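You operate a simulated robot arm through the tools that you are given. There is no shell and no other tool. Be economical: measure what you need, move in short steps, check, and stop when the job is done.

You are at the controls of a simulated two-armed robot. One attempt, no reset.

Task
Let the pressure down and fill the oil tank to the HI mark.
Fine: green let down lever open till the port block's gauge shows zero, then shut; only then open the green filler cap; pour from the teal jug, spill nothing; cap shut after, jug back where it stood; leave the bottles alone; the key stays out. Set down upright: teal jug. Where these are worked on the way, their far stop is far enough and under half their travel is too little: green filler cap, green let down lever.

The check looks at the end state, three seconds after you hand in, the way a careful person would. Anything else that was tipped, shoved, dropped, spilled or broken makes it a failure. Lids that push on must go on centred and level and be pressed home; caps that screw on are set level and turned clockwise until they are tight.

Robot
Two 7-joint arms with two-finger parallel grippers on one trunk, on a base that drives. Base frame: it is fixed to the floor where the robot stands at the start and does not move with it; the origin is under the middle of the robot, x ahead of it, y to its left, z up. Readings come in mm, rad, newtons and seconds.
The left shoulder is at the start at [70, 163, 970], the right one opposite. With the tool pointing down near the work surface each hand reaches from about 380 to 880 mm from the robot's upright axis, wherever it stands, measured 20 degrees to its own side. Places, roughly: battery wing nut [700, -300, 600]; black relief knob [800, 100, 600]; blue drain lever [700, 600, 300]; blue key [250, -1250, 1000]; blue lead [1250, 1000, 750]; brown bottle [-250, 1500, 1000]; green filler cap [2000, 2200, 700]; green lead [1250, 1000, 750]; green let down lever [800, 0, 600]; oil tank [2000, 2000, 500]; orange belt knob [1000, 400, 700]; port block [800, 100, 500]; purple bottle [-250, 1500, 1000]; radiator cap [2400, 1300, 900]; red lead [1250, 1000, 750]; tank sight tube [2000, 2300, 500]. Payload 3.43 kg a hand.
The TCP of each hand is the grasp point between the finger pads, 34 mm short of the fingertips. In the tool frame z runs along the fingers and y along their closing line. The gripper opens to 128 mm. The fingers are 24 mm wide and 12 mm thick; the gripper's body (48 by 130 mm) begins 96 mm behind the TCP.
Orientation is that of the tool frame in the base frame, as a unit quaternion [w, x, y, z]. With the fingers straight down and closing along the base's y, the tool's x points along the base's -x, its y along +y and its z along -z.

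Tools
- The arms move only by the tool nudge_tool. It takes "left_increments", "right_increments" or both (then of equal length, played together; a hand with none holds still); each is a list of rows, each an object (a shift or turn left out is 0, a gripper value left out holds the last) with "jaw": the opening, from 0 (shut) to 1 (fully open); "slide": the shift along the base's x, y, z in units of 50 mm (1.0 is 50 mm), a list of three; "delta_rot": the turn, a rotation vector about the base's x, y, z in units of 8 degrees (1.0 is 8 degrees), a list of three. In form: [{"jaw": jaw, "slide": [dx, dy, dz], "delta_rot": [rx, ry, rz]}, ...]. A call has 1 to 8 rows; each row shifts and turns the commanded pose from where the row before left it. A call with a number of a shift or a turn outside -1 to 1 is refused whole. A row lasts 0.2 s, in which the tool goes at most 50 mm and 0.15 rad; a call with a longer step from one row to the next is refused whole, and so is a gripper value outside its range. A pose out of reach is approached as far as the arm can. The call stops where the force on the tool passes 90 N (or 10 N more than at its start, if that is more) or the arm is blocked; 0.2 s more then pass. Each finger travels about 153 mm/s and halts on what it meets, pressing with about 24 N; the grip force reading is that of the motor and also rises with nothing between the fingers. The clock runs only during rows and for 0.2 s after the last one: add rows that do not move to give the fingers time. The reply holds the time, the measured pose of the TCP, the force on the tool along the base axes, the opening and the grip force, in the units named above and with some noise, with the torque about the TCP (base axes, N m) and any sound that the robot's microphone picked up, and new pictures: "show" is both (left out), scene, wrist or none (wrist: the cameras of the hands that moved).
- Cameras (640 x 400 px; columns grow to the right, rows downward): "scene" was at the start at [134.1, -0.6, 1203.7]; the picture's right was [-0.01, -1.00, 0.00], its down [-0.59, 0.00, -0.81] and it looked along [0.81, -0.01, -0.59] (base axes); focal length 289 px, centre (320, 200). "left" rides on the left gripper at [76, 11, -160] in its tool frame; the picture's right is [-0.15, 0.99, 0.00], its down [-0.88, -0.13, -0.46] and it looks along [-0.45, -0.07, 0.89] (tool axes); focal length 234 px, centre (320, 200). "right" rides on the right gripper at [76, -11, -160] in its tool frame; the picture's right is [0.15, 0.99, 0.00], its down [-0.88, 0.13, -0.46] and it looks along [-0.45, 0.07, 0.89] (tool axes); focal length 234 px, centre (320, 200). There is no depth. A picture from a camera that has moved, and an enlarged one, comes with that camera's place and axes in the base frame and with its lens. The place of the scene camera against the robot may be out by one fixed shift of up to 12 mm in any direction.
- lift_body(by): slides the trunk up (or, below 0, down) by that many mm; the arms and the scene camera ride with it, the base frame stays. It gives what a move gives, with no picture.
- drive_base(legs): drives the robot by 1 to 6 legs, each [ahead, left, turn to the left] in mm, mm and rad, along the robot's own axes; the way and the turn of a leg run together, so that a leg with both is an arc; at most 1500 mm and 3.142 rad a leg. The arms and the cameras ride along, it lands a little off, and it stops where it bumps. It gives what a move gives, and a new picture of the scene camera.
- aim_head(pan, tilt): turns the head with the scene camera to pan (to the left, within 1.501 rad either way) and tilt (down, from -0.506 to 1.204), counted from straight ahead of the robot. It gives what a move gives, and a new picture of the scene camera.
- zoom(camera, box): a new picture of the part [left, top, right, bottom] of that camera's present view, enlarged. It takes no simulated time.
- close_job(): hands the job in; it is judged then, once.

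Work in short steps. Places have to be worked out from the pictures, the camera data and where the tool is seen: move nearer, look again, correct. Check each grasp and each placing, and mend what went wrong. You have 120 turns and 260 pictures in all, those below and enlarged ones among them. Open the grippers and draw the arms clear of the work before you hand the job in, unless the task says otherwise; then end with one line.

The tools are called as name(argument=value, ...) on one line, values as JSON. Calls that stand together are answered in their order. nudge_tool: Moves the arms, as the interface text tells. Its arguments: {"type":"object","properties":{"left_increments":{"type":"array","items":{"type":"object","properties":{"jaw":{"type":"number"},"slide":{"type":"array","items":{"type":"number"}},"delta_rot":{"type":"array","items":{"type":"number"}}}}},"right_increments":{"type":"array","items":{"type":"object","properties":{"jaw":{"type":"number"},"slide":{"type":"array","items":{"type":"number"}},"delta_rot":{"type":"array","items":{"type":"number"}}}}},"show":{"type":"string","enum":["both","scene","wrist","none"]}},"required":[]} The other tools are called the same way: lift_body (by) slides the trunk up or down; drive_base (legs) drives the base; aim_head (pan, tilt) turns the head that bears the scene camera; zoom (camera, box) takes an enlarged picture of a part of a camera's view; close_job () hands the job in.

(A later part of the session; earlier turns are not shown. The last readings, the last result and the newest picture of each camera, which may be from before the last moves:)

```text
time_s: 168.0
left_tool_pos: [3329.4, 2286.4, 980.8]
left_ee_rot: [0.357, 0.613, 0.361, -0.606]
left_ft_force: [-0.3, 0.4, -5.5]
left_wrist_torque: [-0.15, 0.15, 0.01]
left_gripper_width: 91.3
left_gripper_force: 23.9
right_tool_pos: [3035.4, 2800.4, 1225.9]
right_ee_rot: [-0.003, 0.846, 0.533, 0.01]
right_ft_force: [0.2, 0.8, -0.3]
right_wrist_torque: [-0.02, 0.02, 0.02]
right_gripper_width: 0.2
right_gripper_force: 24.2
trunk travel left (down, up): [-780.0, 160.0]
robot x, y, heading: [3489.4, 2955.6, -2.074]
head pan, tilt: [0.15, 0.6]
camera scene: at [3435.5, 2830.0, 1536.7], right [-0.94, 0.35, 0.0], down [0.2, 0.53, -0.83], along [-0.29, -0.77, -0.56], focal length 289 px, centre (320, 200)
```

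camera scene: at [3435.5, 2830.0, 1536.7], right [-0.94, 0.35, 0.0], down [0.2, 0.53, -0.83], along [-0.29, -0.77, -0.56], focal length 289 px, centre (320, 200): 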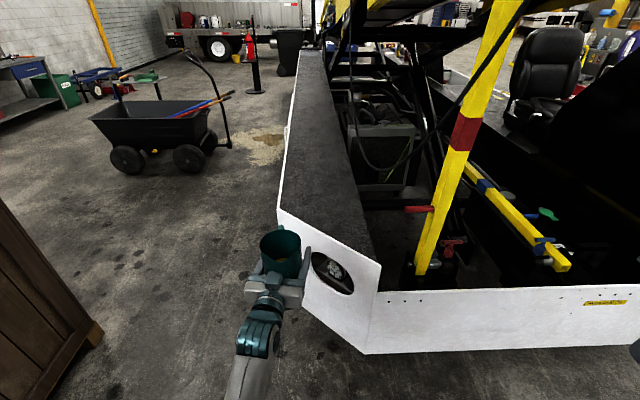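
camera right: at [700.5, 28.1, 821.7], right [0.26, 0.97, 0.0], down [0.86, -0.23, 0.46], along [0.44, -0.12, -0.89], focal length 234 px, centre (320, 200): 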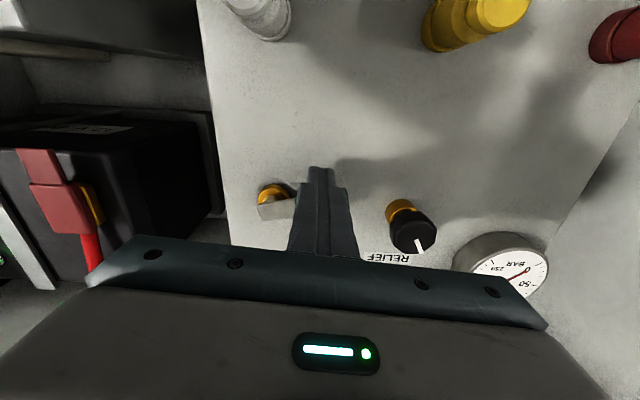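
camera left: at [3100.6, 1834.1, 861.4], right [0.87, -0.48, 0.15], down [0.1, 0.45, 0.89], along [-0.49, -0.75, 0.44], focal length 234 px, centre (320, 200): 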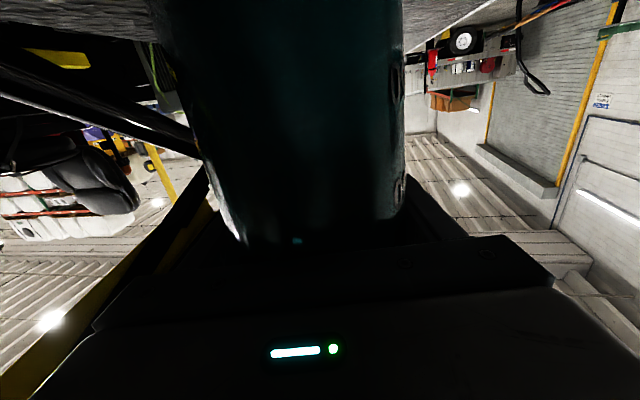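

I turn to heading −1.95 and sidestep right toward the tank, keeping clear of the post.

drive_base(legs=[[0, 0, 0.125], [200, -900, 0]])

aim_head(pan=-0.25, tilt=0.75)

```text
time_s: 173.5
left_tool_pos: [2487.7, 2427.7, 978.9]
left_ee_rot: [0.391, 0.591, 0.396, -0.584]
left_ft_force: [0.5, 0.0, -6.3]
left_wrist_torque: [-0.15, 0.08, -0.02]
left_gripper_width: 91.3
left_gripper_force: 24.0
right_tool_pos: [2133.7, 2900.5, 1225.7]
right_ee_rot: [-0.002, 0.812, 0.583, 0.009]
right_ft_force: [0.0, 0.2, -1.0]
right_wrist_torque: [-0.02, 0.0, 0.0]
right_gripper_width: 0.0
right_gripper_force: 23.8
trunk travel left (down, up): [-780.0, 160.0]
robot x, y, heading: [2569.5, 3114.5, -1.959]
head pan, tilt: [0.15, 0.6]
camera scene: at [2528.0, 2978.2, 1536.5], right [-0.97, 0.23, 0.0], down [0.13, 0.55, -0.82], along [-0.19, -0.8, -0.57], focal length 289 px, centre (320, 200)
```

scene: 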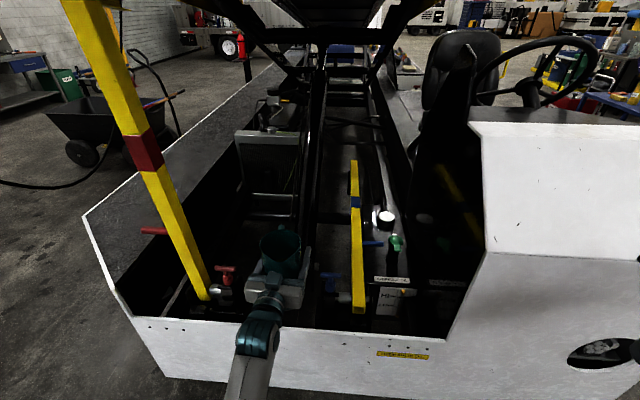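

```text
time_s: 174.3
left_tool_pos: [2486.5, 2427.1, 979.0]
left_ee_rot: [0.392, 0.59, 0.397, -0.583]
left_ft_force: [0.3, -0.5, -5.8]
left_wrist_torque: [-0.21, 0.09, -0.01]
left_gripper_width: 91.6
left_gripper_force: 24.2
right_tool_pos: [2134.3, 2900.4, 1224.5]
right_ee_rot: [-0.002, 0.813, 0.583, 0.009]
right_ft_force: [0.5, 0.1, -0.4]
right_wrist_torque: [0.0, -0.02, -0.02]
right_gripper_width: 0.0
right_gripper_force: 24.2
trunk travel left (down, up): [-780.0, 160.0]
robot x, y, heading: [2569.1, 3111.6, -1.958]
head pan, tilt: [-0.25, 0.75]
camera scene: at [2499.6, 2997.3, 1523.7], right [-0.81, 0.59, 0.0], down [0.4, 0.55, -0.73], along [-0.43, -0.59, -0.68], focal length 289 px, centre (320, 200)
```

scene: 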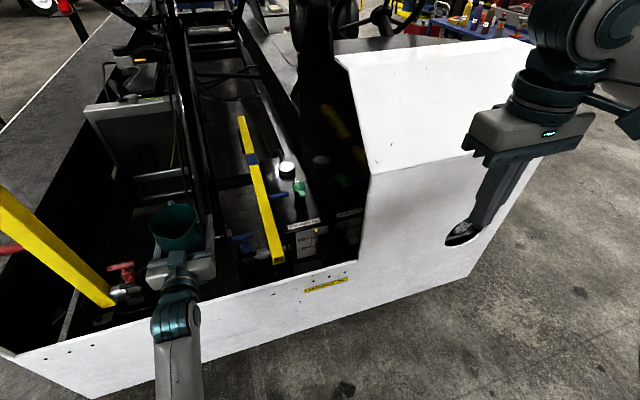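

zoom(camera="scene", box=[230, 140, 380, 290])

zoom(camera="scene", box=[130, 180, 230, 290])

```text
2.67 times, centred on (305, 215) of scene
camera zoom: at [2499.6, 2997.3, 1523.7], right [-0.81, 0.59, 0.0], down [0.4, 0.55, -0.73], along [-0.43, -0.59, -0.68], focal length 770 px, centre (360, 160)
```

zoom: 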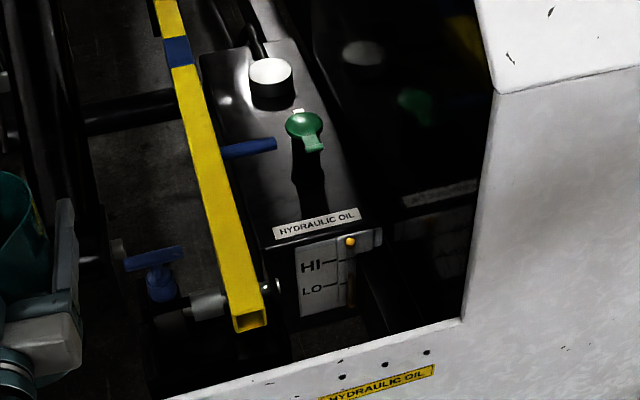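

```text
3.64 times, centred on (180, 235) of scene
camera zoom: at [2499.6, 2997.3, 1523.7], right [-0.81, 0.59, 0.0], down [0.4, 0.55, -0.73], along [-0.43, -0.59, -0.68], focal length 1050 px, centre (829, 73)
```

zoom: 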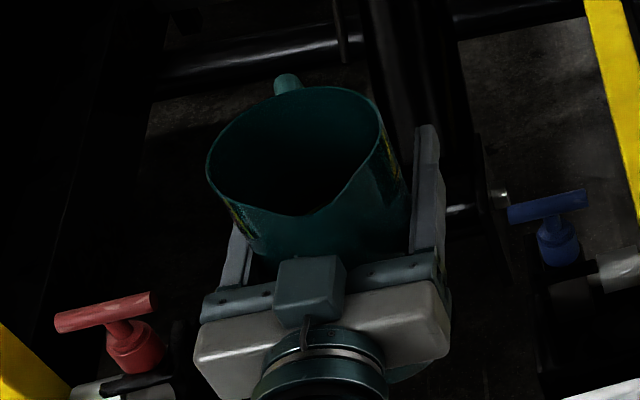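

The HI/LO sight tube is plainly visible and the cap sits at ≈(1984,2129,670), its tab toward me, hinge behind. I draw the jug hand in a bit and pitch the right hand 50° forward for lifting the tab.

nudge_tool(left_increments=[{"slide": [0.18, 0.43, 0.2]}, {"slide": [0.18, 0.43, 0.2]}, {"slide": [0.18, 0.43, 0.2]}, {"slide": [0.18, 0.43, 0.2]}, {"slide": [0.18, 0.43, 0.2]}, {"slide": [0.18, 0.43, 0.2]}, {"slide": [0.18, 0.43, 0.2]}], right_increments=[{"delta_rot": [-0.83, 0.34, 0]}, {"delta_rot": [-0.83, 0.34, 0]}, {"delta_rot": [-0.83, 0.34, 0]}, {"delta_rot": [-0.83, 0.34, 0]}, {"delta_rot": [-0.83, 0.34, 0]}, {"delta_rot": [-0.83, 0.34, 0]}, {"delta_rot": [-0.83, 0.34, 0]}], show="scene")

```text
time_s: 175.9
left_tool_pos: [2550.5, 2578.6, 1051.3]
left_ee_rot: [0.393, 0.59, 0.397, -0.583]
left_ft_force: [-0.5, 0.7, -6.3]
left_wrist_torque: [-0.17, 0.09, 0.01]
left_gripper_width: 91.1
left_gripper_force: 23.8
right_tool_pos: [2039.2, 2819.2, 1308.3]
right_ee_rot: [0.224, 0.738, 0.531, -0.351]
right_ft_force: [-0.6, 0.4, -0.2]
right_wrist_torque: [-0.02, 0.01, 0.01]
right_gripper_width: 0.0
right_gripper_force: 24.1
right hand out of reach, approached as far as the arm can: row 2, 3, 4, 5, 6, 7
trunk travel left (down, up): [-780.0, 160.0]
robot x, y, heading: [2573.9, 3112.2, -1.954]
head pan, tilt: [-0.25, 0.75]
camera scene: at [2499.6, 3000.2, 1523.9], right [-0.81, 0.59, 0.0], down [0.4, 0.55, -0.73], along [-0.43, -0.59, -0.68], focal length 289 px, centre (320, 200)
```

scene: 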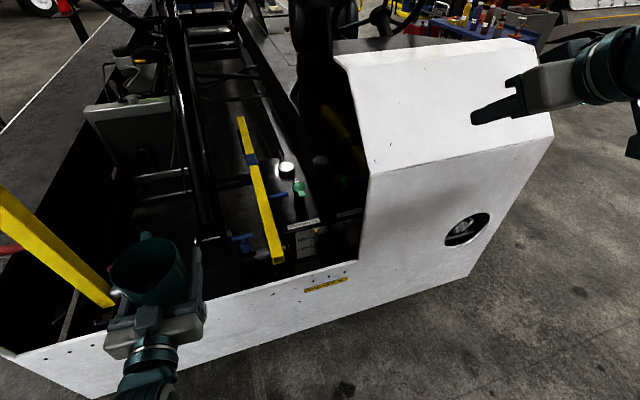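

The right hand is pitched about 49°. I move it left over the tank line, then drive 340 ahead.

nudge_tool(right_increments=[{"slide": [0.76, -0.31, 0]}, {"slide": [0.76, -0.31, 0]}, {"slide": [0.76, -0.31, 0]}, {"slide": [0.76, -0.31, 0]}, {"slide": [0.76, -0.31, 0]}], show="none")

drive_base(legs=[[340, 0, 0]])

zoom(camera="right", box=[0, 0, 640, 400])

```text
time_s: 177.1
left_tool_pos: [2552.0, 2576.6, 1050.8]
left_ee_rot: [0.391, 0.59, 0.398, -0.583]
left_ft_force: [-0.7, -0.6, -6.3]
left_wrist_torque: [-0.22, 0.11, -0.05]
left_gripper_width: 91.4
left_gripper_force: 24.2
right_tool_pos: [2214.6, 2718.8, 1328.7]
right_ee_rot: [0.222, 0.739, 0.531, -0.351]
right_ft_force: [-0.3, -0.1, -0.2]
right_wrist_torque: [0.04, 0.01, 0.0]
right_gripper_width: 0.0
right_gripper_force: 24.5
right hand out of reach, approached as far as the arm can: row 1, 2, 3
trunk travel left (down, up): [-780.0, 160.0]
robot x, y, heading: [2570.5, 3112.2, -1.956]
head pan, tilt: [-0.25, 0.75]
```

```text
time_s: 179.4
left_tool_pos: [2419.3, 2259.1, 1051.4]
left_ee_rot: [0.392, 0.59, 0.395, -0.584]
left_ft_force: [-0.4, 0.1, -6.6]
left_wrist_torque: [-0.23, 0.1, 0.02]
left_gripper_width: 91.2
left_gripper_force: 24.4
right_tool_pos: [2080.1, 2401.8, 1328.5]
right_ee_rot: [0.222, 0.739, 0.53, -0.351]
right_ft_force: [-0.2, 0.2, -1.2]
right_wrist_torque: [-0.02, 0.02, 0.02]
right_gripper_width: 0.0
right_gripper_force: 24.4
trunk travel left (down, up): [-780.0, 160.0]
robot x, y, heading: [2440.7, 2791.1, -1.961]
head pan, tilt: [-0.25, 0.75]
camera scene: at [2369.5, 2680.3, 1523.8], right [-0.8, 0.6, 0.0], down [0.41, 0.55, -0.73], along [-0.44, -0.59, -0.68], focal length 289 px, centre (320, 200)
```

scene: 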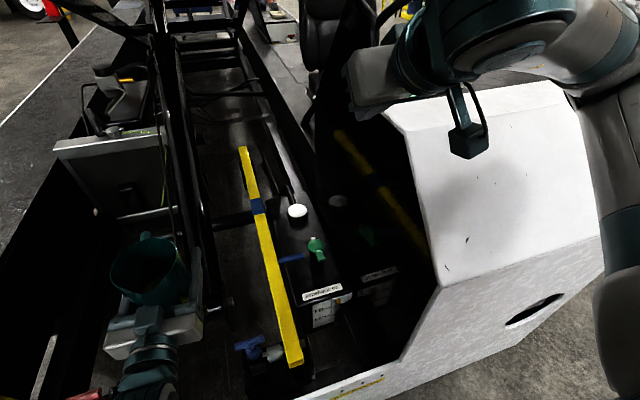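

```text
1.00 times, centred on (320, 200) of right
camera zoom: at [2129.4, 2567.5, 1376.1], right [0.96, -0.25, -0.15], down [0.08, -0.28, 0.96], along [-0.28, -0.93, -0.25], focal length 234 px, centre (320, 200)
```

zoom: 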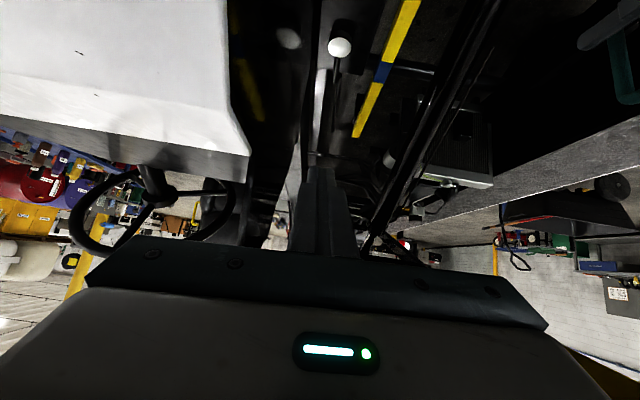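

Lined up with the cap laterally. I lower the right hand stepwise over the front edge of the bay.

nudge_tool(right_increments=[{"slide": [0, 0, -0.9]}, {"slide": [0, 0, -0.9]}, {"slide": [0, 0, -0.9]}, {"slide": [0, 0, -0.9]}, {"slide": [0, 0, -0.9]}, {"slide": [0, 0, -0.9]}, {"slide": [0, 0, -0.9]}, {"slide": [0, 0, -0.9]}], show="none")

nudge_tool(right_increments=[{"slide": [0, 0, -0.9]}, {"slide": [0, 0, -0.9]}, {"slide": [0, 0, -0.9]}], show="both")

```text
time_s: 181.2
left_tool_pos: [2419.6, 2257.2, 1049.7]
left_ee_rot: [0.39, 0.591, 0.397, -0.583]
left_ft_force: [0.6, -0.6, -6.3]
left_wrist_torque: [-0.23, 0.11, -0.02]
left_gripper_width: 91.4
left_gripper_force: 24.5
right_tool_pos: [2071.3, 2341.6, 991.3]
right_ee_rot: [0.229, 0.74, 0.525, -0.352]
right_ft_force: [-1.3, 3.3, -2.8]
right_wrist_torque: [-0.43, -0.05, 0.27]
right_gripper_width: 0.1
right_gripper_force: 24.3
right hand out of reach, approached as far as the arm can: row 1, 2, 3, 4
trunk travel left (down, up): [-780.0, 160.0]
robot x, y, heading: [2439.1, 2790.1, -1.964]
head pan, tilt: [-0.25, 0.75]
```

```text
time_s: 182.0
left_tool_pos: [2415.2, 2260.7, 1051.3]
left_ee_rot: [0.391, 0.592, 0.395, -0.583]
left_ft_force: [-1.7, 0.2, -6.9]
left_wrist_torque: [-0.18, 0.08, 0.09]
left_gripper_width: 91.2
left_gripper_force: 23.6
right_tool_pos: [2091.0, 2327.5, 920.4]
right_ee_rot: [0.216, 0.743, 0.529, -0.35]
right_ft_force: [0.8, 0.5, 0.5]
right_wrist_torque: [0.06, 0.05, -0.06]
right_gripper_width: 0.1
right_gripper_force: 24.1
right hand out of reach, approached as far as the arm can: row 1, 2, 3
trunk travel left (down, up): [-780.0, 160.0]
robot x, y, heading: [2442.4, 2793.3, -1.963]
head pan, tilt: [-0.25, 0.75]
camera scene: at [2366.1, 2681.0, 1523.8], right [-0.8, 0.6, 0.0], down [0.41, 0.55, -0.73], along [-0.44, -0.59, -0.68], focal length 289 px, centre (320, 200)
camera right: at [2142.9, 2489.7, 970.0], right [0.95, -0.25, -0.16], down [0.08, -0.29, 0.95], along [-0.29, -0.92, -0.26], focal length 234 px, centre (320, 200)
```

scene: 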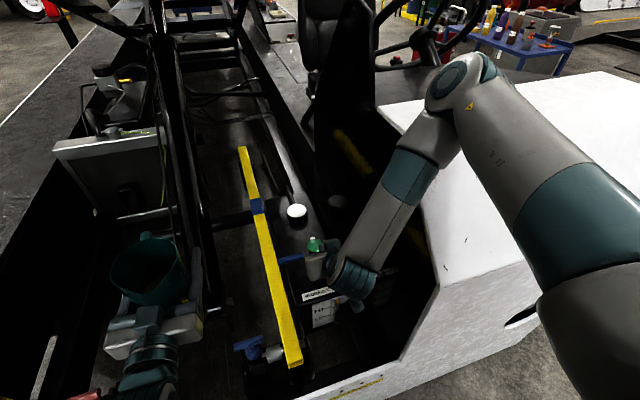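
right: 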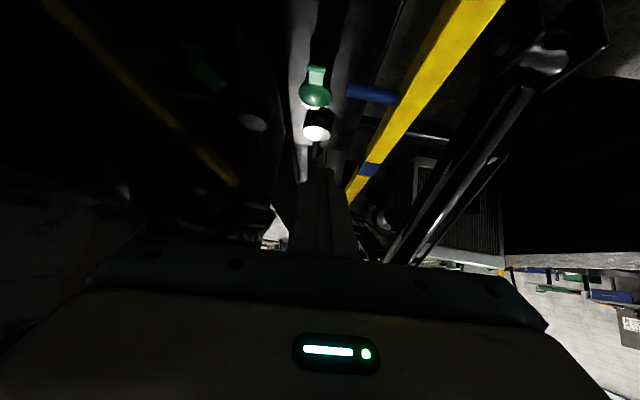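

The wrist view shows the tab toward me; cap centre ≈(1988,2138), tab end ≈(2005,2192). I lower the fingertip to a point in front of the tab.

nudge_tool(right_increments=[{"slide": [-0.2, -0.21, -0.8]}, {"slide": [-0.2, -0.21, -0.8]}, {"slide": [-0.2, -0.21, -0.8]}, {"slide": [-0.2, -0.21, -0.8]}, {"slide": [-0.2, -0.21, -0.8]}], show="both")

zoom(camera="scene", box=[260, 180, 400, 340])

```text
time_s: 183.4
left_tool_pos: [2411.2, 2287.3, 1056.6]
left_ee_rot: [-0.381, -0.59, -0.386, 0.599]
left_ft_force: [-0.6, 0.0, -5.7]
left_wrist_torque: [-0.22, 0.09, 0.01]
left_gripper_width: 91.1
left_gripper_force: 23.5
right_tool_pos: [2095.0, 2227.1, 811.7]
right_ee_rot: [0.218, 0.739, 0.513, -0.379]
right_ft_force: [0.3, -0.7, 0.1]
right_wrist_torque: [0.01, -0.01, -0.04]
right_gripper_width: 0.0
right_gripper_force: 24.1
right hand out of reach, approached as far as the arm can: row 1, 2, 3, 4, 5
trunk travel left (down, up): [-780.0, 160.0]
robot x, y, heading: [2434.2, 2806.3, -1.989]
head pan, tilt: [-0.25, 0.75]
stopped in row 5 (right hand): the arm was blocked; the commanded pose is now the measured one
camera scene: at [2387.4, 2717.2, 1525.0], right [-0.78, 0.62, 0.01], down [0.41, 0.52, -0.75], along [-0.47, -0.58, -0.66], focal length 289 px, centre (320, 200)
camera right: at [2152.3, 2390.4, 852.0], right [0.94, -0.29, -0.18], down [0.11, -0.25, 0.96], along [-0.32, -0.93, -0.2], focal length 234 px, centre (320, 200)
```

scene: 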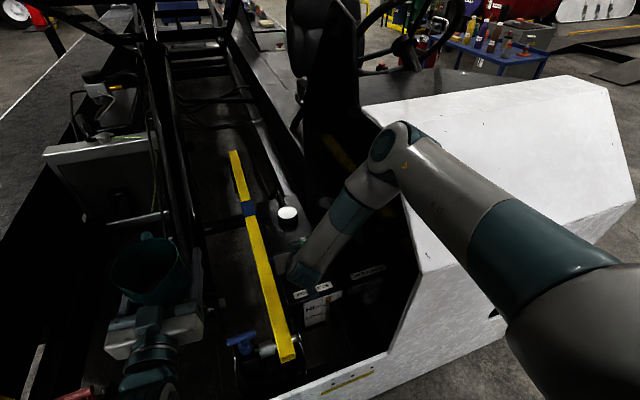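
right: 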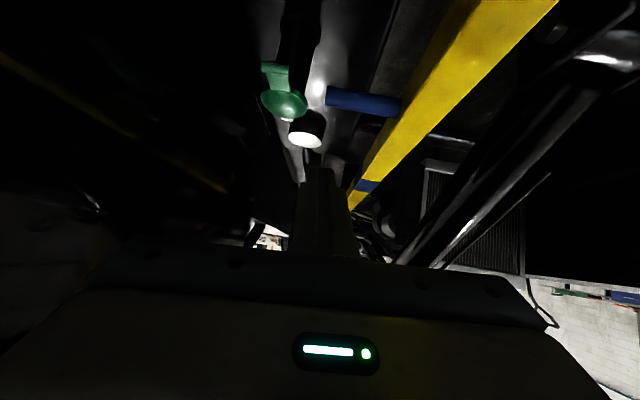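

```text
2.50 times, centred on (330, 260) of scene
camera zoom: at [2387.4, 2717.2, 1525.0], right [-0.78, 0.62, 0.01], down [0.41, 0.52, -0.75], along [-0.47, -0.58, -0.66], focal length 722 px, centre (295, 50)
```

zoom: 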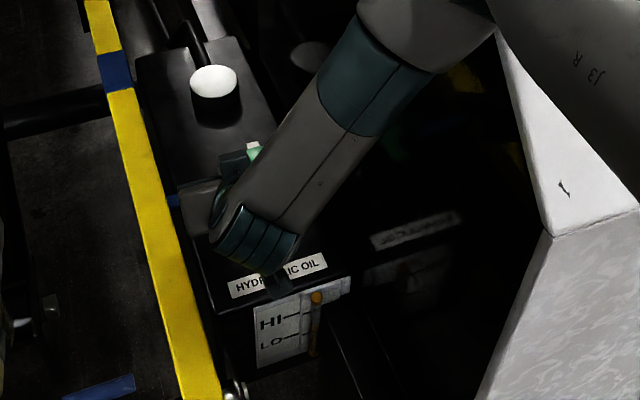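

The right upper arm leans on the console; the robot is too close and the arm folds. I raise the hand straight back up first, then back off.

nudge_tool(right_increments=[{"slide": [0.0, 0.3, 0.8]}, {"slide": [0.0, 0.3, 0.8]}, {"slide": [0, 0.2, 0.8]}, {"slide": [0, 0.2, 0.8]}, {"slide": [0, 0, 0.8]}, {"slide": [0, 0, 0.8]}], show="scene")

```text
time_s: 184.8
left_tool_pos: [2392.3, 2270.6, 1050.3]
left_ee_rot: [0.381, 0.597, 0.387, -0.591]
left_ft_force: [0.5, -0.3, -6.8]
left_wrist_torque: [-0.22, 0.13, -0.11]
left_gripper_width: 91.4
left_gripper_force: 24.3
right_tool_pos: [2078.7, 2269.1, 1029.1]
right_ee_rot: [0.211, 0.747, 0.514, -0.364]
right_ft_force: [1.2, 0.9, -0.4]
right_wrist_torque: [0.03, 0.03, -0.07]
right_gripper_width: 0.1
right_gripper_force: 24.1
trunk travel left (down, up): [-780.0, 160.0]
robot x, y, heading: [2427.6, 2803.3, -1.993]
head pan, tilt: [-0.25, 0.75]
camera scene: at [2359.2, 2692.0, 1523.6], right [-0.78, 0.62, 0.0], down [0.42, 0.54, -0.73], along [-0.46, -0.57, -0.68], focal length 289 px, centre (320, 200)
```

scene: 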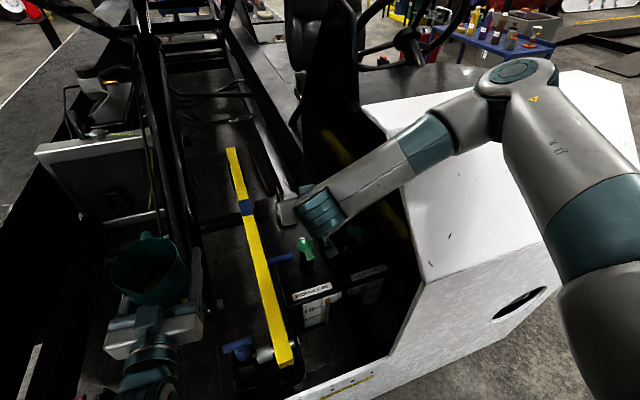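

The elbow swings out over the console. I'll stand further left and face diagonally toward the cap instead: back off, turn right 0.3 rad, sidestep left.

drive_base(legs=[[-350, 0, 0], [0, 0, -0.31], [54, 363, 0]])

```text
time_s: 190.0
left_tool_pos: [2612.0, 2345.9, 1049.7]
left_ee_rot: [0.287, 0.65, 0.292, -0.64]
left_ft_force: [0.6, 0.1, -6.1]
left_wrist_torque: [-0.2, 0.18, -0.01]
left_gripper_width: 91.5
left_gripper_force: 24.0
right_tool_pos: [2313.4, 2439.0, 1028.1]
right_ee_rot: [0.157, 0.816, 0.395, -0.392]
right_ft_force: [-0.2, -0.4, 0.0]
right_wrist_torque: [0.02, -0.04, -0.03]
right_gripper_width: 0.1
right_gripper_force: 24.3
trunk travel left (down, up): [-780.0, 160.0]
robot x, y, heading: [2807.6, 2842.9, -2.296]
head pan, tilt: [-0.25, 0.75]
camera scene: at [2705.5, 2757.8, 1523.7], right [-0.56, 0.83, 0.0], down [0.56, 0.38, -0.73], along [-0.61, -0.41, -0.68], focal length 289 px, centre (320, 200)
```

scene: 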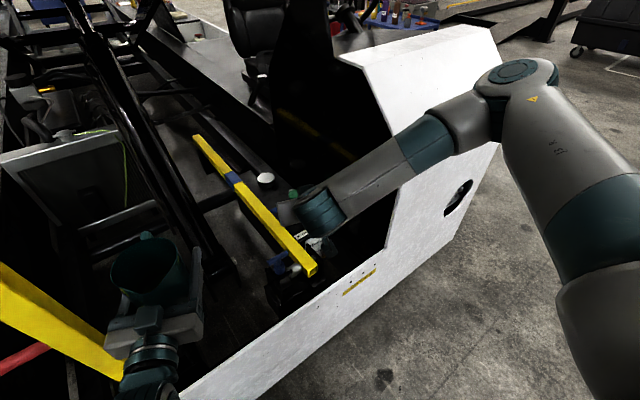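

Clearer geometry: cap is 145 mm right and 1071 ahead. I drive 180 ahead and lower the right hand toward a standoff point (2066,2252).

drive_base(legs=[[180, 0, 0]])

nudge_tool(right_increments=[{"slide": [-0.35, -0.15, -0.7]}, {"slide": [-0.35, -0.15, -0.7]}, {"slide": [-0.35, -0.15, -0.7]}, {"slide": [-0.35, -0.15, -0.7]}, {"slide": [-0.35, -0.15, -0.7]}], show="both")

```text
time_s: 191.5
left_tool_pos: [2494.9, 2209.4, 1050.9]
left_ee_rot: [0.289, 0.649, 0.293, -0.64]
left_ft_force: [0.5, -0.1, -5.3]
left_wrist_torque: [-0.16, 0.15, -0.02]
left_gripper_width: 91.2
left_gripper_force: 23.7
right_tool_pos: [2194.6, 2299.9, 1028.8]
right_ee_rot: [0.158, 0.815, 0.397, -0.391]
right_ft_force: [0.3, 0.3, 0.0]
right_wrist_torque: [-0.02, 0.0, 0.02]
right_gripper_width: 0.3
right_gripper_force: 23.4
trunk travel left (down, up): [-780.0, 160.0]
robot x, y, heading: [2691.2, 2705.5, -2.295]
head pan, tilt: [-0.25, 0.75]
camera scene: at [2586.3, 2621.7, 1523.8], right [-0.56, 0.83, 0.0], down [0.56, 0.38, -0.73], along [-0.6, -0.41, -0.68], focal length 289 px, centre (320, 200)
```

scene: 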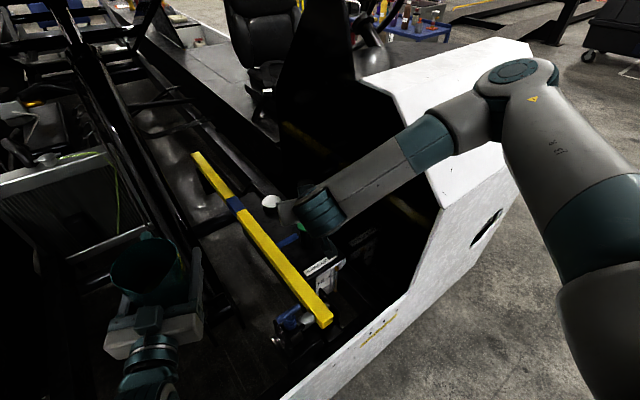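

```text
time_s: 192.7
left_tool_pos: [2496.5, 2204.8, 1048.2]
left_ee_rot: [0.287, 0.649, 0.293, -0.64]
left_ft_force: [-0.1, -0.5, -6.6]
left_wrist_torque: [-0.18, 0.16, -0.08]
left_gripper_width: 91.4
left_gripper_force: 23.9
right_tool_pos: [2112.3, 2260.4, 853.3]
right_ee_rot: [0.155, 0.815, 0.397, -0.392]
right_ft_force: [-0.4, -0.3, -1.1]
right_wrist_torque: [-0.04, 0.06, -0.04]
right_gripper_width: 0.0
right_gripper_force: 23.8
trunk travel left (down, up): [-780.0, 160.0]
robot x, y, heading: [2693.3, 2705.4, -2.293]
head pan, tilt: [-0.25, 0.75]
camera scene: at [2589.6, 2615.8, 1523.5], right [-0.56, 0.83, 0.0], down [0.56, 0.39, -0.73], along [-0.61, -0.41, -0.68], focal length 289 px, centre (320, 200)
camera right: at [2213.5, 2396.9, 899.6], right [0.82, -0.55, -0.17], down [0.0, -0.29, 0.96], along [-0.58, -0.78, -0.24], focal length 234 px, centre (320, 200)
```

scene: 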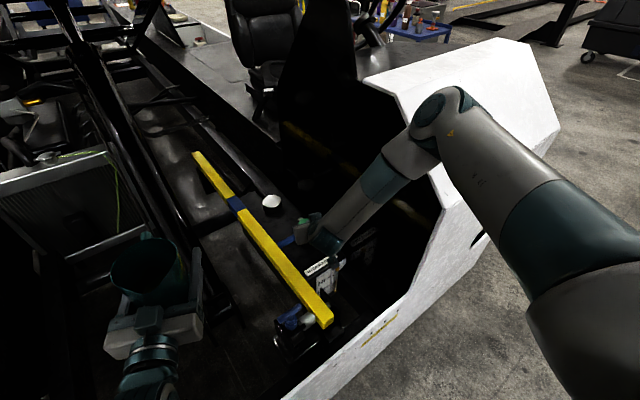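
right: 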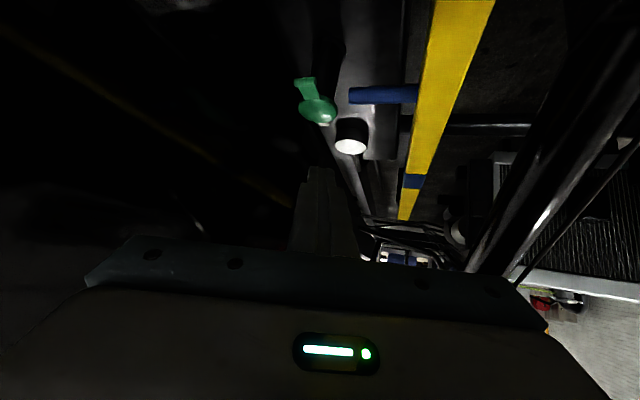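

The elbow is near the console edge, so I back the base 110 mm for a straighter arm, then continue down to the standoff point.

drive_base(legs=[[-110, 60, 0]])

nudge_tool(right_increments=[{"slide": [-0.5, -0.3, -0.5]}, {"slide": [-0.5, -0.3, -0.5]}, {"slide": [-0.45, -0.25, -0.5]}, {"slide": [-0.45, -0.25, -0.5]}, {"slide": [-0.4, -0.2, -0.5]}], show="both")

```text
time_s: 194.0
left_tool_pos: [2612.5, 2252.6, 1050.1]
left_ee_rot: [0.289, 0.65, 0.293, -0.639]
left_ft_force: [-0.4, 0.8, -6.2]
left_wrist_torque: [-0.19, 0.16, -0.05]
left_gripper_width: 91.5
left_gripper_force: 24.2
right_tool_pos: [2227.2, 2304.1, 854.1]
right_ee_rot: [0.157, 0.816, 0.397, -0.39]
right_ft_force: [0.6, 0.3, 0.4]
right_wrist_torque: [0.03, 0.03, 0.02]
right_gripper_width: 0.0
right_gripper_force: 24.1
trunk travel left (down, up): [-780.0, 160.0]
robot x, y, heading: [2810.9, 2753.7, -2.289]
head pan, tilt: [-0.25, 0.75]
camera scene: at [2702.8, 2664.3, 1523.5], right [-0.56, 0.83, 0.0], down [0.56, 0.39, -0.73], along [-0.6, -0.41, -0.68], focal length 289 px, centre (320, 200)
```

scene: 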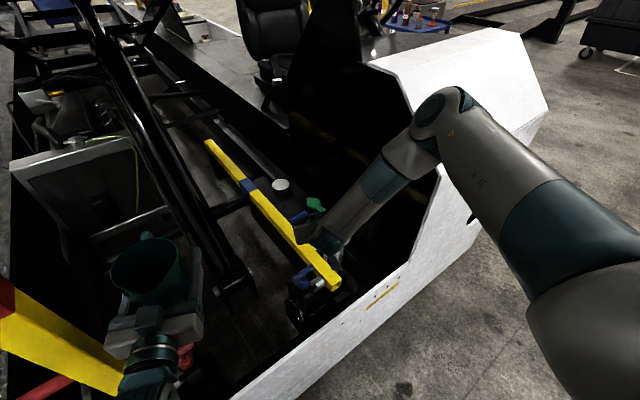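

```text
time_s: 195.2
left_tool_pos: [2612.4, 2251.4, 1049.7]
left_ee_rot: [0.289, 0.649, 0.293, -0.64]
left_ft_force: [-0.6, 0.2, -5.4]
left_wrist_torque: [-0.2, 0.17, 0.03]
left_gripper_width: 91.2
left_gripper_force: 24.4
right_tool_pos: [2119.3, 2228.2, 773.9]
right_ee_rot: [0.157, 0.815, 0.396, -0.392]
right_ft_force: [-1.1, 0.2, 0.9]
right_wrist_torque: [0.02, -0.03, -0.02]
right_gripper_width: 0.0
right_gripper_force: 24.3
right hand out of reach, approached as far as the arm can: row 1, 3
trunk travel left (down, up): [-780.0, 160.0]
robot x, y, heading: [2811.2, 2748.4, -2.29]
head pan, tilt: [-0.25, 0.75]
camera scene: at [2703.8, 2664.7, 1523.8], right [-0.56, 0.83, 0.0], down [0.56, 0.39, -0.73], along [-0.6, -0.41, -0.68], focal length 289 px, centre (320, 200)
camera right: at [2221.3, 2367.4, 818.9], right [0.82, -0.55, -0.17], down [0.0, -0.29, 0.96], along [-0.58, -0.78, -0.23], focal length 234 px, centre (320, 200)
```

scene: 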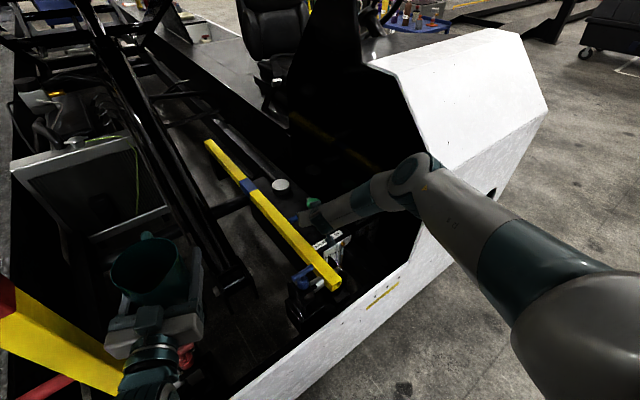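
right: 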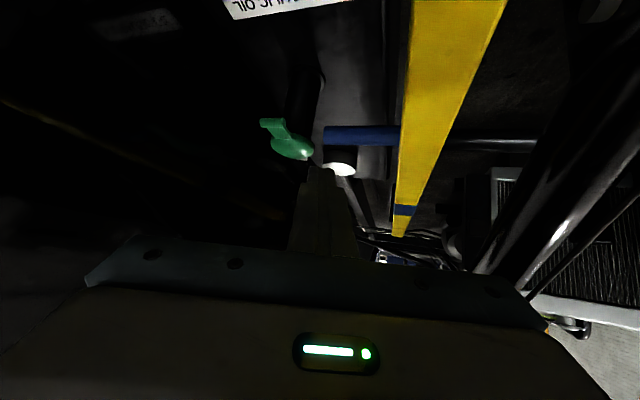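

The arm now reaches over freely. I lower to the standoff in front of the tab: TCP (2050,2241,654).

nudge_tool(right_increments=[{"slide": [-0.35, 0.06, -0.6]}, {"slide": [-0.35, 0.06, -0.6]}, {"slide": [-0.35, 0.06, -0.6]}, {"slide": [-0.33, 0.06, -0.6]}], show="wrist")

zoom(camera="scene", box=[260, 160, 380, 280])

zoom(camera="right", box=[200, 60, 440, 260])

```text
time_s: 196.2
left_tool_pos: [2612.8, 2253.4, 1050.4]
left_ee_rot: [0.288, 0.65, 0.292, -0.64]
left_ft_force: [-0.8, -0.2, -6.0]
left_wrist_torque: [-0.16, 0.17, 0.05]
left_gripper_width: 91.5
left_gripper_force: 24.2
right_tool_pos: [2074.1, 2238.5, 693.4]
right_ee_rot: [0.159, 0.815, 0.397, -0.391]
right_ft_force: [-0.3, -0.5, 0.8]
right_wrist_torque: [-0.02, -0.02, -0.01]
right_gripper_width: 0.0
right_gripper_force: 24.1
right hand out of reach, approached as far as the arm can: row 3, 4
trunk travel left (down, up): [-780.0, 160.0]
robot x, y, heading: [2808.6, 2747.9, -2.293]
head pan, tilt: [-0.25, 0.75]
camera right: at [2176.5, 2376.2, 738.4], right [0.82, -0.55, -0.16], down [0.0, -0.29, 0.96], along [-0.58, -0.78, -0.23], focal length 234 px, centre (320, 200)
```

right: 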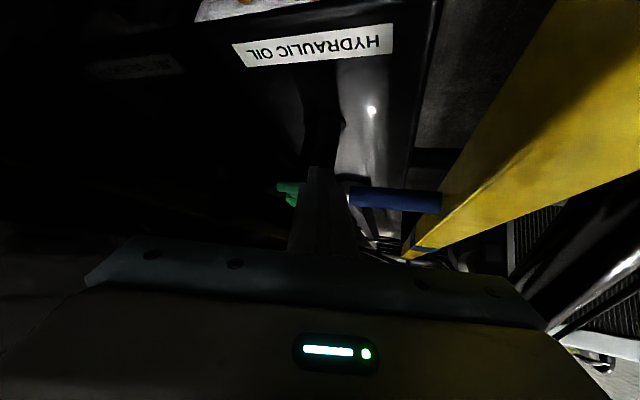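

```text
3.33 times, centred on (320, 220) of scene
camera zoom: at [2702.6, 2665.3, 1523.7], right [-0.56, 0.83, 0.0], down [0.56, 0.38, -0.73], along [-0.6, -0.41, -0.68], focal length 962 px, centre (320, 133)
```

zoom: 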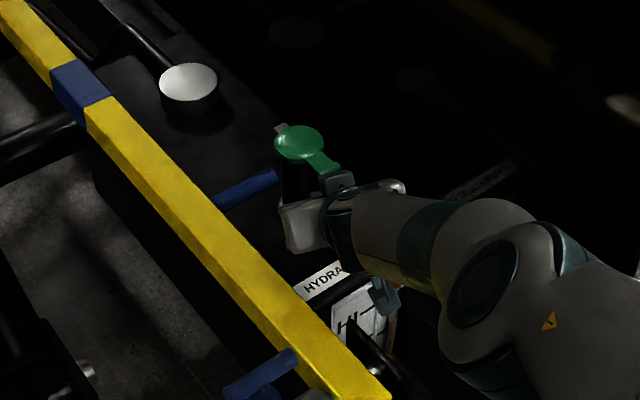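

```text
2.00 times, centred on (320, 160) of right
camera zoom: at [2176.5, 2376.2, 738.4], right [0.82, -0.55, -0.16], down [0.0, -0.29, 0.96], along [-0.58, -0.78, -0.23], focal length 468 px, centre (320, 280)
```

zoom: 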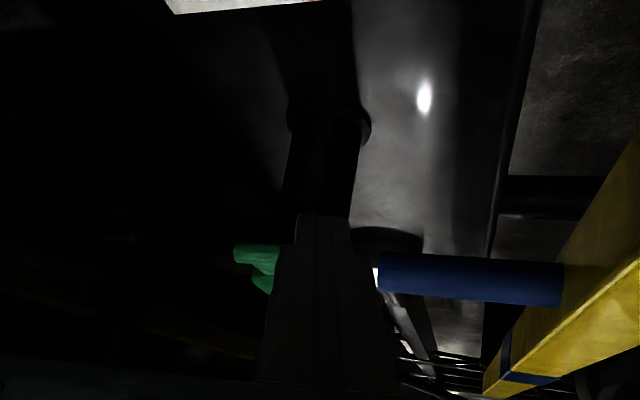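

The arm is at full stretch, so I lower the trunk 40 mm (bringing the finger down to tab-underside height), then shift right toward the tab line.

lift_body(by=-40)

nudge_tool(right_increments=[{"slide": [-0.32, 0, 0]}, {"slide": [-0.32, 0, 0]}], show="none")

zoom(camera="right", box=[200, 60, 440, 260])

zoom(camera="scene", box=[260, 130, 380, 250])

```text
time_s: 197.0
left_tool_pos: [2613.5, 2251.8, 1010.2]
left_ee_rot: [0.288, 0.649, 0.292, -0.64]
left_ft_force: [1.3, 0.1, -6.8]
left_wrist_torque: [-0.17, 0.16, -0.03]
left_gripper_width: 91.3
left_gripper_force: 24.1
right_tool_pos: [2076.3, 2236.7, 653.1]
right_ee_rot: [0.156, 0.816, 0.397, -0.391]
right_ft_force: [0.1, 0.1, -0.1]
right_wrist_torque: [0.01, -0.04, -0.02]
right_gripper_width: 0.1
right_gripper_force: 23.7
trunk travel left (down, up): [-740.0, 200.0]
robot x, y, heading: [2811.7, 2750.0, -2.292]
head pan, tilt: [-0.25, 0.75]
```

```text
time_s: 197.6
left_tool_pos: [2613.4, 2253.1, 1010.4]
left_ee_rot: [0.289, 0.649, 0.293, -0.64]
left_ft_force: [-0.1, 0.3, -6.6]
left_wrist_torque: [-0.17, 0.17, -0.03]
left_gripper_width: 91.1
left_gripper_force: 24.0
right_tool_pos: [2052.7, 2244.4, 665.4]
right_ee_rot: [0.158, 0.815, 0.397, -0.392]
right_ft_force: [-0.2, 0.3, 0.7]
right_wrist_torque: [0.02, -0.01, 0.0]
right_gripper_width: 0.0
right_gripper_force: 23.9
right hand out of reach, approached as far as the arm can: row 1, 2
trunk travel left (down, up): [-740.0, 200.0]
robot x, y, heading: [2811.9, 2746.3, -2.294]
head pan, tilt: [-0.25, 0.75]
```

```text
2.00 times, centred on (320, 160) of right
camera zoom: at [2153.9, 2383.4, 711.0], right [0.82, -0.55, -0.16], down [0.0, -0.29, 0.96], along [-0.58, -0.78, -0.23], focal length 468 px, centre (320, 280)
```

zoom: 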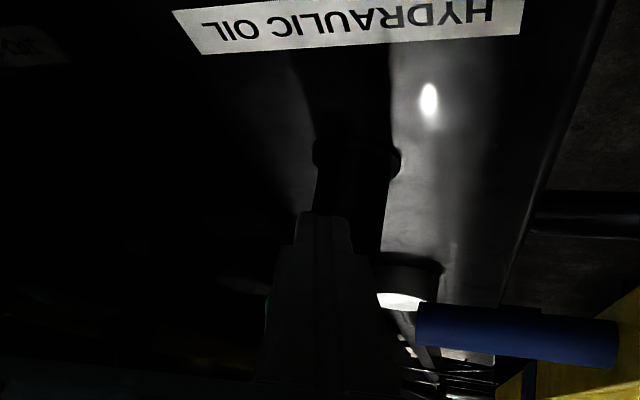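

```text
3.33 times, centred on (320, 190) of scene
camera zoom: at [2703.6, 2664.8, 1483.7], right [-0.56, 0.83, 0.0], down [0.56, 0.39, -0.73], along [-0.6, -0.41, -0.68], focal length 962 px, centre (320, 233)
```

zoom: 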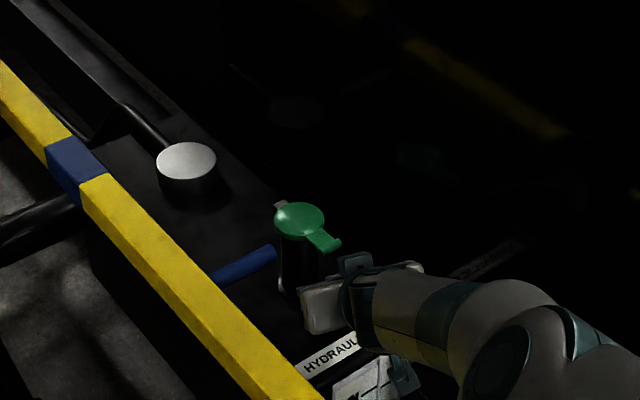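

The arm is still stretched; better to give it slack: I draw the right hand back 100 mm relative to the robot and then drive the base 150 forward.

nudge_tool(right_increments=[{"slide": [0.44, 0.5, -0.1]}, {"slide": [0.44, 0.5, -0.1]}, {"slide": [0.44, 0.5, 0]}], show="none")

drive_base(legs=[[110, 0, 0]])

zoom(camera="right", box=[200, 60, 440, 260])

zoom(camera="scene", box=[240, 130, 400, 290])

```text
time_s: 198.4
left_tool_pos: [2612.9, 2251.8, 1010.5]
left_ee_rot: [0.289, 0.649, 0.293, -0.64]
left_ft_force: [0.1, 0.1, -6.9]
left_wrist_torque: [-0.17, 0.15, 0.0]
left_gripper_width: 91.7
left_gripper_force: 24.3
right_tool_pos: [2052.6, 2244.4, 666.1]
right_ee_rot: [0.157, 0.816, 0.396, -0.391]
right_ft_force: [-0.2, -0.4, 0.0]
right_wrist_torque: [-0.01, -0.01, 0.04]
right_gripper_width: 0.1
right_gripper_force: 23.8
right hand out of reach, approached as far as the arm can: row 1, 2, 3
trunk travel left (down, up): [-740.0, 200.0]
robot x, y, heading: [2813.2, 2747.6, -2.293]
head pan, tilt: [-0.25, 0.75]
```

```text
time_s: 199.5
left_tool_pos: [2561.1, 2198.1, 1010.5]
left_ee_rot: [0.287, 0.65, 0.29, -0.641]
left_ft_force: [0.2, -0.4, -5.4]
left_wrist_torque: [-0.19, 0.17, -0.04]
left_gripper_width: 91.2
left_gripper_force: 23.9
right_tool_pos: [2005.6, 2199.5, 661.1]
right_ee_rot: [0.155, 0.818, 0.396, -0.388]
right_ft_force: [22.5, 25.6, 26.6]
right_wrist_torque: [-0.53, 0.05, 0.38]
right_gripper_width: 0.0
right_gripper_force: 23.9
trunk travel left (down, up): [-740.0, 200.0]
robot x, y, heading: [2756.3, 2687.4, -2.3]
head pan, tilt: [-0.25, 0.75]
stopped in leg 1: the force on the tool passed its limit (the readings are from after the stop); the commanded pose is now the measured one
camera scene: at [2658.5, 2612.2, 1484.4], right [-0.56, 0.83, 0.0], down [0.56, 0.38, -0.74], along [-0.61, -0.41, -0.68], focal length 289 px, centre (320, 200)
```

scene: 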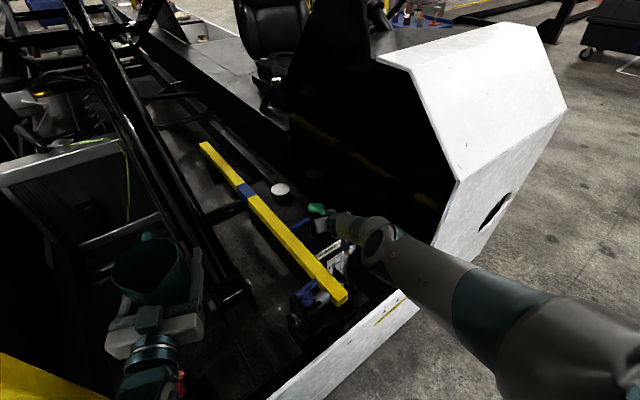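

```text
2.00 times, centred on (320, 160) of right
camera zoom: at [2108.0, 2336.8, 708.2], right [0.82, -0.55, -0.16], down [-0.01, -0.29, 0.96], along [-0.58, -0.78, -0.24], focal length 468 px, centre (320, 280)
```

zoom: 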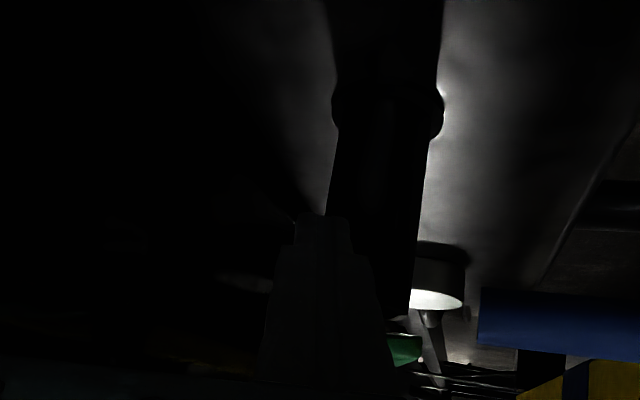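

```text
2.50 times, centred on (320, 210) of scene
camera zoom: at [2658.5, 2612.2, 1484.4], right [-0.56, 0.83, 0.0], down [0.56, 0.38, -0.74], along [-0.61, -0.41, -0.68], focal length 722 px, centre (320, 175)
```

zoom: 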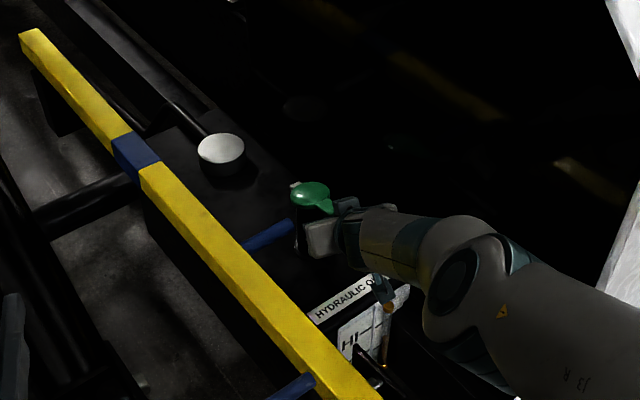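

The finger met something (~40 N, back and up). I ease back 10 mm and look at the contact.

nudge_tool(right_increments=[{"slide": [0.13, 0.15, 0]}, {}], show="none")

zoom(camera="scene", box=[290, 190, 360, 260])

```text
time_s: 200.1
left_tool_pos: [2557.1, 2194.5, 1008.2]
left_ee_rot: [0.287, 0.651, 0.292, -0.639]
left_ft_force: [0.6, 0.5, -6.4]
left_wrist_torque: [-0.16, 0.18, 0.01]
left_gripper_width: 91.3
left_gripper_force: 24.1
right_tool_pos: [2006.5, 2206.8, 648.8]
right_ee_rot: [0.145, 0.823, 0.397, -0.378]
right_ft_force: [1.5, 1.5, 0.7]
right_wrist_torque: [-0.04, 0.0, 0.01]
right_gripper_width: 0.2
right_gripper_force: 23.8
right hand out of reach, approached as far as the arm can: row 1
trunk travel left (down, up): [-740.0, 200.0]
robot x, y, heading: [2754.5, 2690.0, -2.301]
head pan, tilt: [-0.25, 0.75]
```

```text
5.71 times, centred on (325, 225) of scene
camera zoom: at [2653.3, 2607.1, 1483.8], right [-0.56, 0.83, 0.0], down [0.56, 0.38, -0.73], along [-0.61, -0.41, -0.68], focal length 1650 px, centre (291, 57)
```

zoom: 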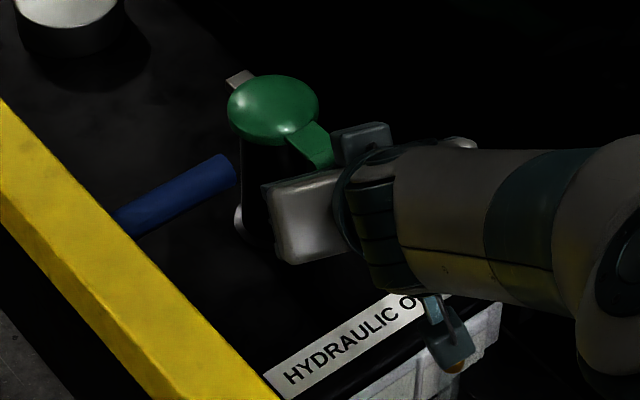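

The fingertip should be just under the tab now. I lift 40 mm and watch the lid.

nudge_tool(right_increments=[{"slide": [0, 0, 0.3]}, {"slide": [-0.02, -0.1, 0.3]}, {"slide": [-0.02, -0.1, 0.3]}], show="wrist")

zoom(camera="scene", box=[290, 190, 360, 260])

```text
time_s: 200.9
left_tool_pos: [2556.5, 2194.3, 1008.2]
left_ee_rot: [0.287, 0.652, 0.292, -0.639]
left_ft_force: [0.2, -0.2, -5.4]
left_wrist_torque: [-0.16, 0.12, -0.01]
left_gripper_width: 91.5
left_gripper_force: 24.6
right_tool_pos: [2008.2, 2193.5, 701.5]
right_ee_rot: [0.154, 0.819, 0.397, -0.385]
right_ft_force: [-0.5, 0.8, -0.1]
right_wrist_torque: [0.05, 0.03, 0.02]
right_gripper_width: 0.1
right_gripper_force: 23.7
trunk travel left (down, up): [-740.0, 200.0]
robot x, y, heading: [2758.3, 2693.1, -2.301]
head pan, tilt: [-0.25, 0.75]
camera right: at [2109.4, 2330.4, 748.7], right [0.82, -0.55, -0.16], down [-0.01, -0.3, 0.96], along [-0.57, -0.78, -0.25], focal length 234 px, centre (320, 200)
```

right: 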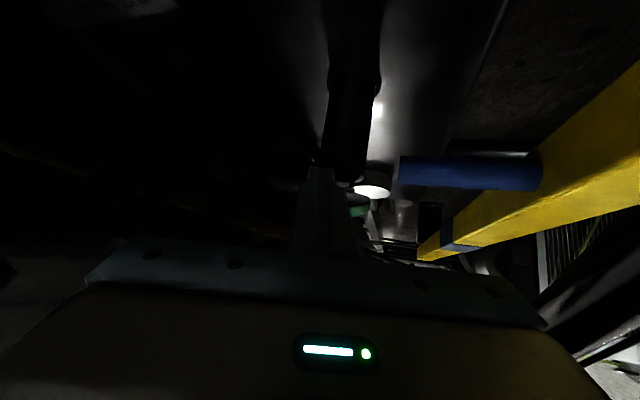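

```text
5.71 times, centred on (325, 225) of scene
camera zoom: at [2651.1, 2606.9, 1483.6], right [-0.56, 0.83, 0.0], down [0.57, 0.38, -0.73], along [-0.61, -0.41, -0.68], focal length 1650 px, centre (291, 57)
```

zoom: 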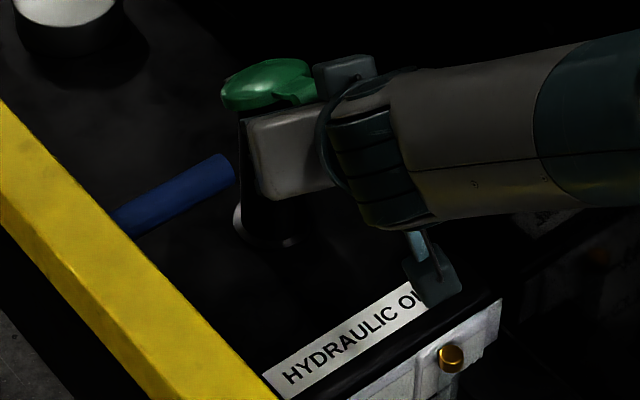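

The lid is rising. I carry on along its arc: up and forward.

nudge_tool(right_increments=[{"slide": [-0.06, -0.4, 0.46]}, {"slide": [-0.1, -0.48, 0.4]}, {"slide": [-0.1, -0.55, 0.25]}, {"slide": [-0.08, -0.52, 0.1]}], show="wrist")

zoom(camera="scene", box=[290, 180, 370, 260])

```text
time_s: 201.9
left_tool_pos: [2556.5, 2194.7, 1009.3]
left_ee_rot: [0.286, 0.652, 0.29, -0.64]
left_ft_force: [-0.2, 0.1, -6.6]
left_wrist_torque: [-0.11, 0.15, 0.01]
left_gripper_width: 91.4
left_gripper_force: 24.2
right_tool_pos: [2003.5, 2118.3, 763.0]
right_ee_rot: [0.158, 0.817, 0.399, -0.386]
right_ft_force: [0.4, 0.5, 0.1]
right_wrist_torque: [-0.08, 0.01, 0.0]
right_gripper_width: 0.1
right_gripper_force: 24.4
right hand out of reach, approached as far as the arm can: row 3, 4
trunk travel left (down, up): [-740.0, 200.0]
robot x, y, heading: [2758.5, 2690.2, -2.299]
head pan, tilt: [-0.25, 0.75]
camera right: at [2103.6, 2256.9, 810.0], right [0.82, -0.55, -0.16], down [-0.01, -0.29, 0.96], along [-0.57, -0.78, -0.24], focal length 234 px, centre (320, 200)
```

right: 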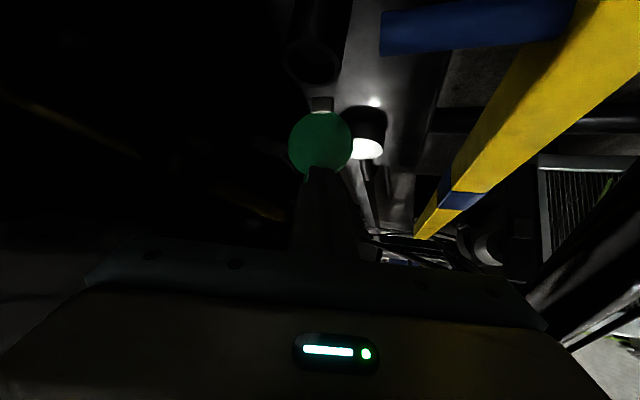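

```text
5.00 times, centred on (330, 220) of scene
camera zoom: at [2651.1, 2607.3, 1483.7], right [-0.56, 0.83, 0.0], down [0.57, 0.38, -0.73], along [-0.61, -0.41, -0.68], focal length 1444 px, centre (270, 100)
```

zoom: 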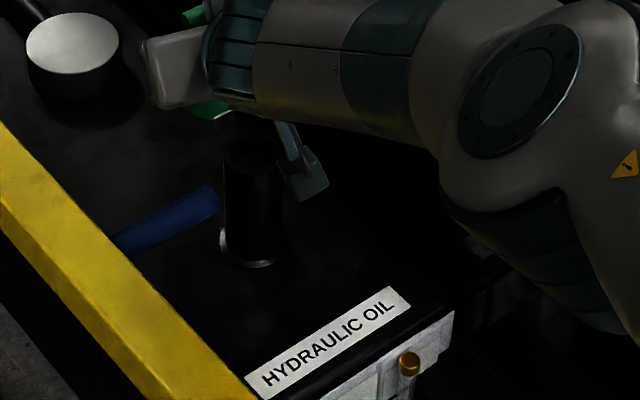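

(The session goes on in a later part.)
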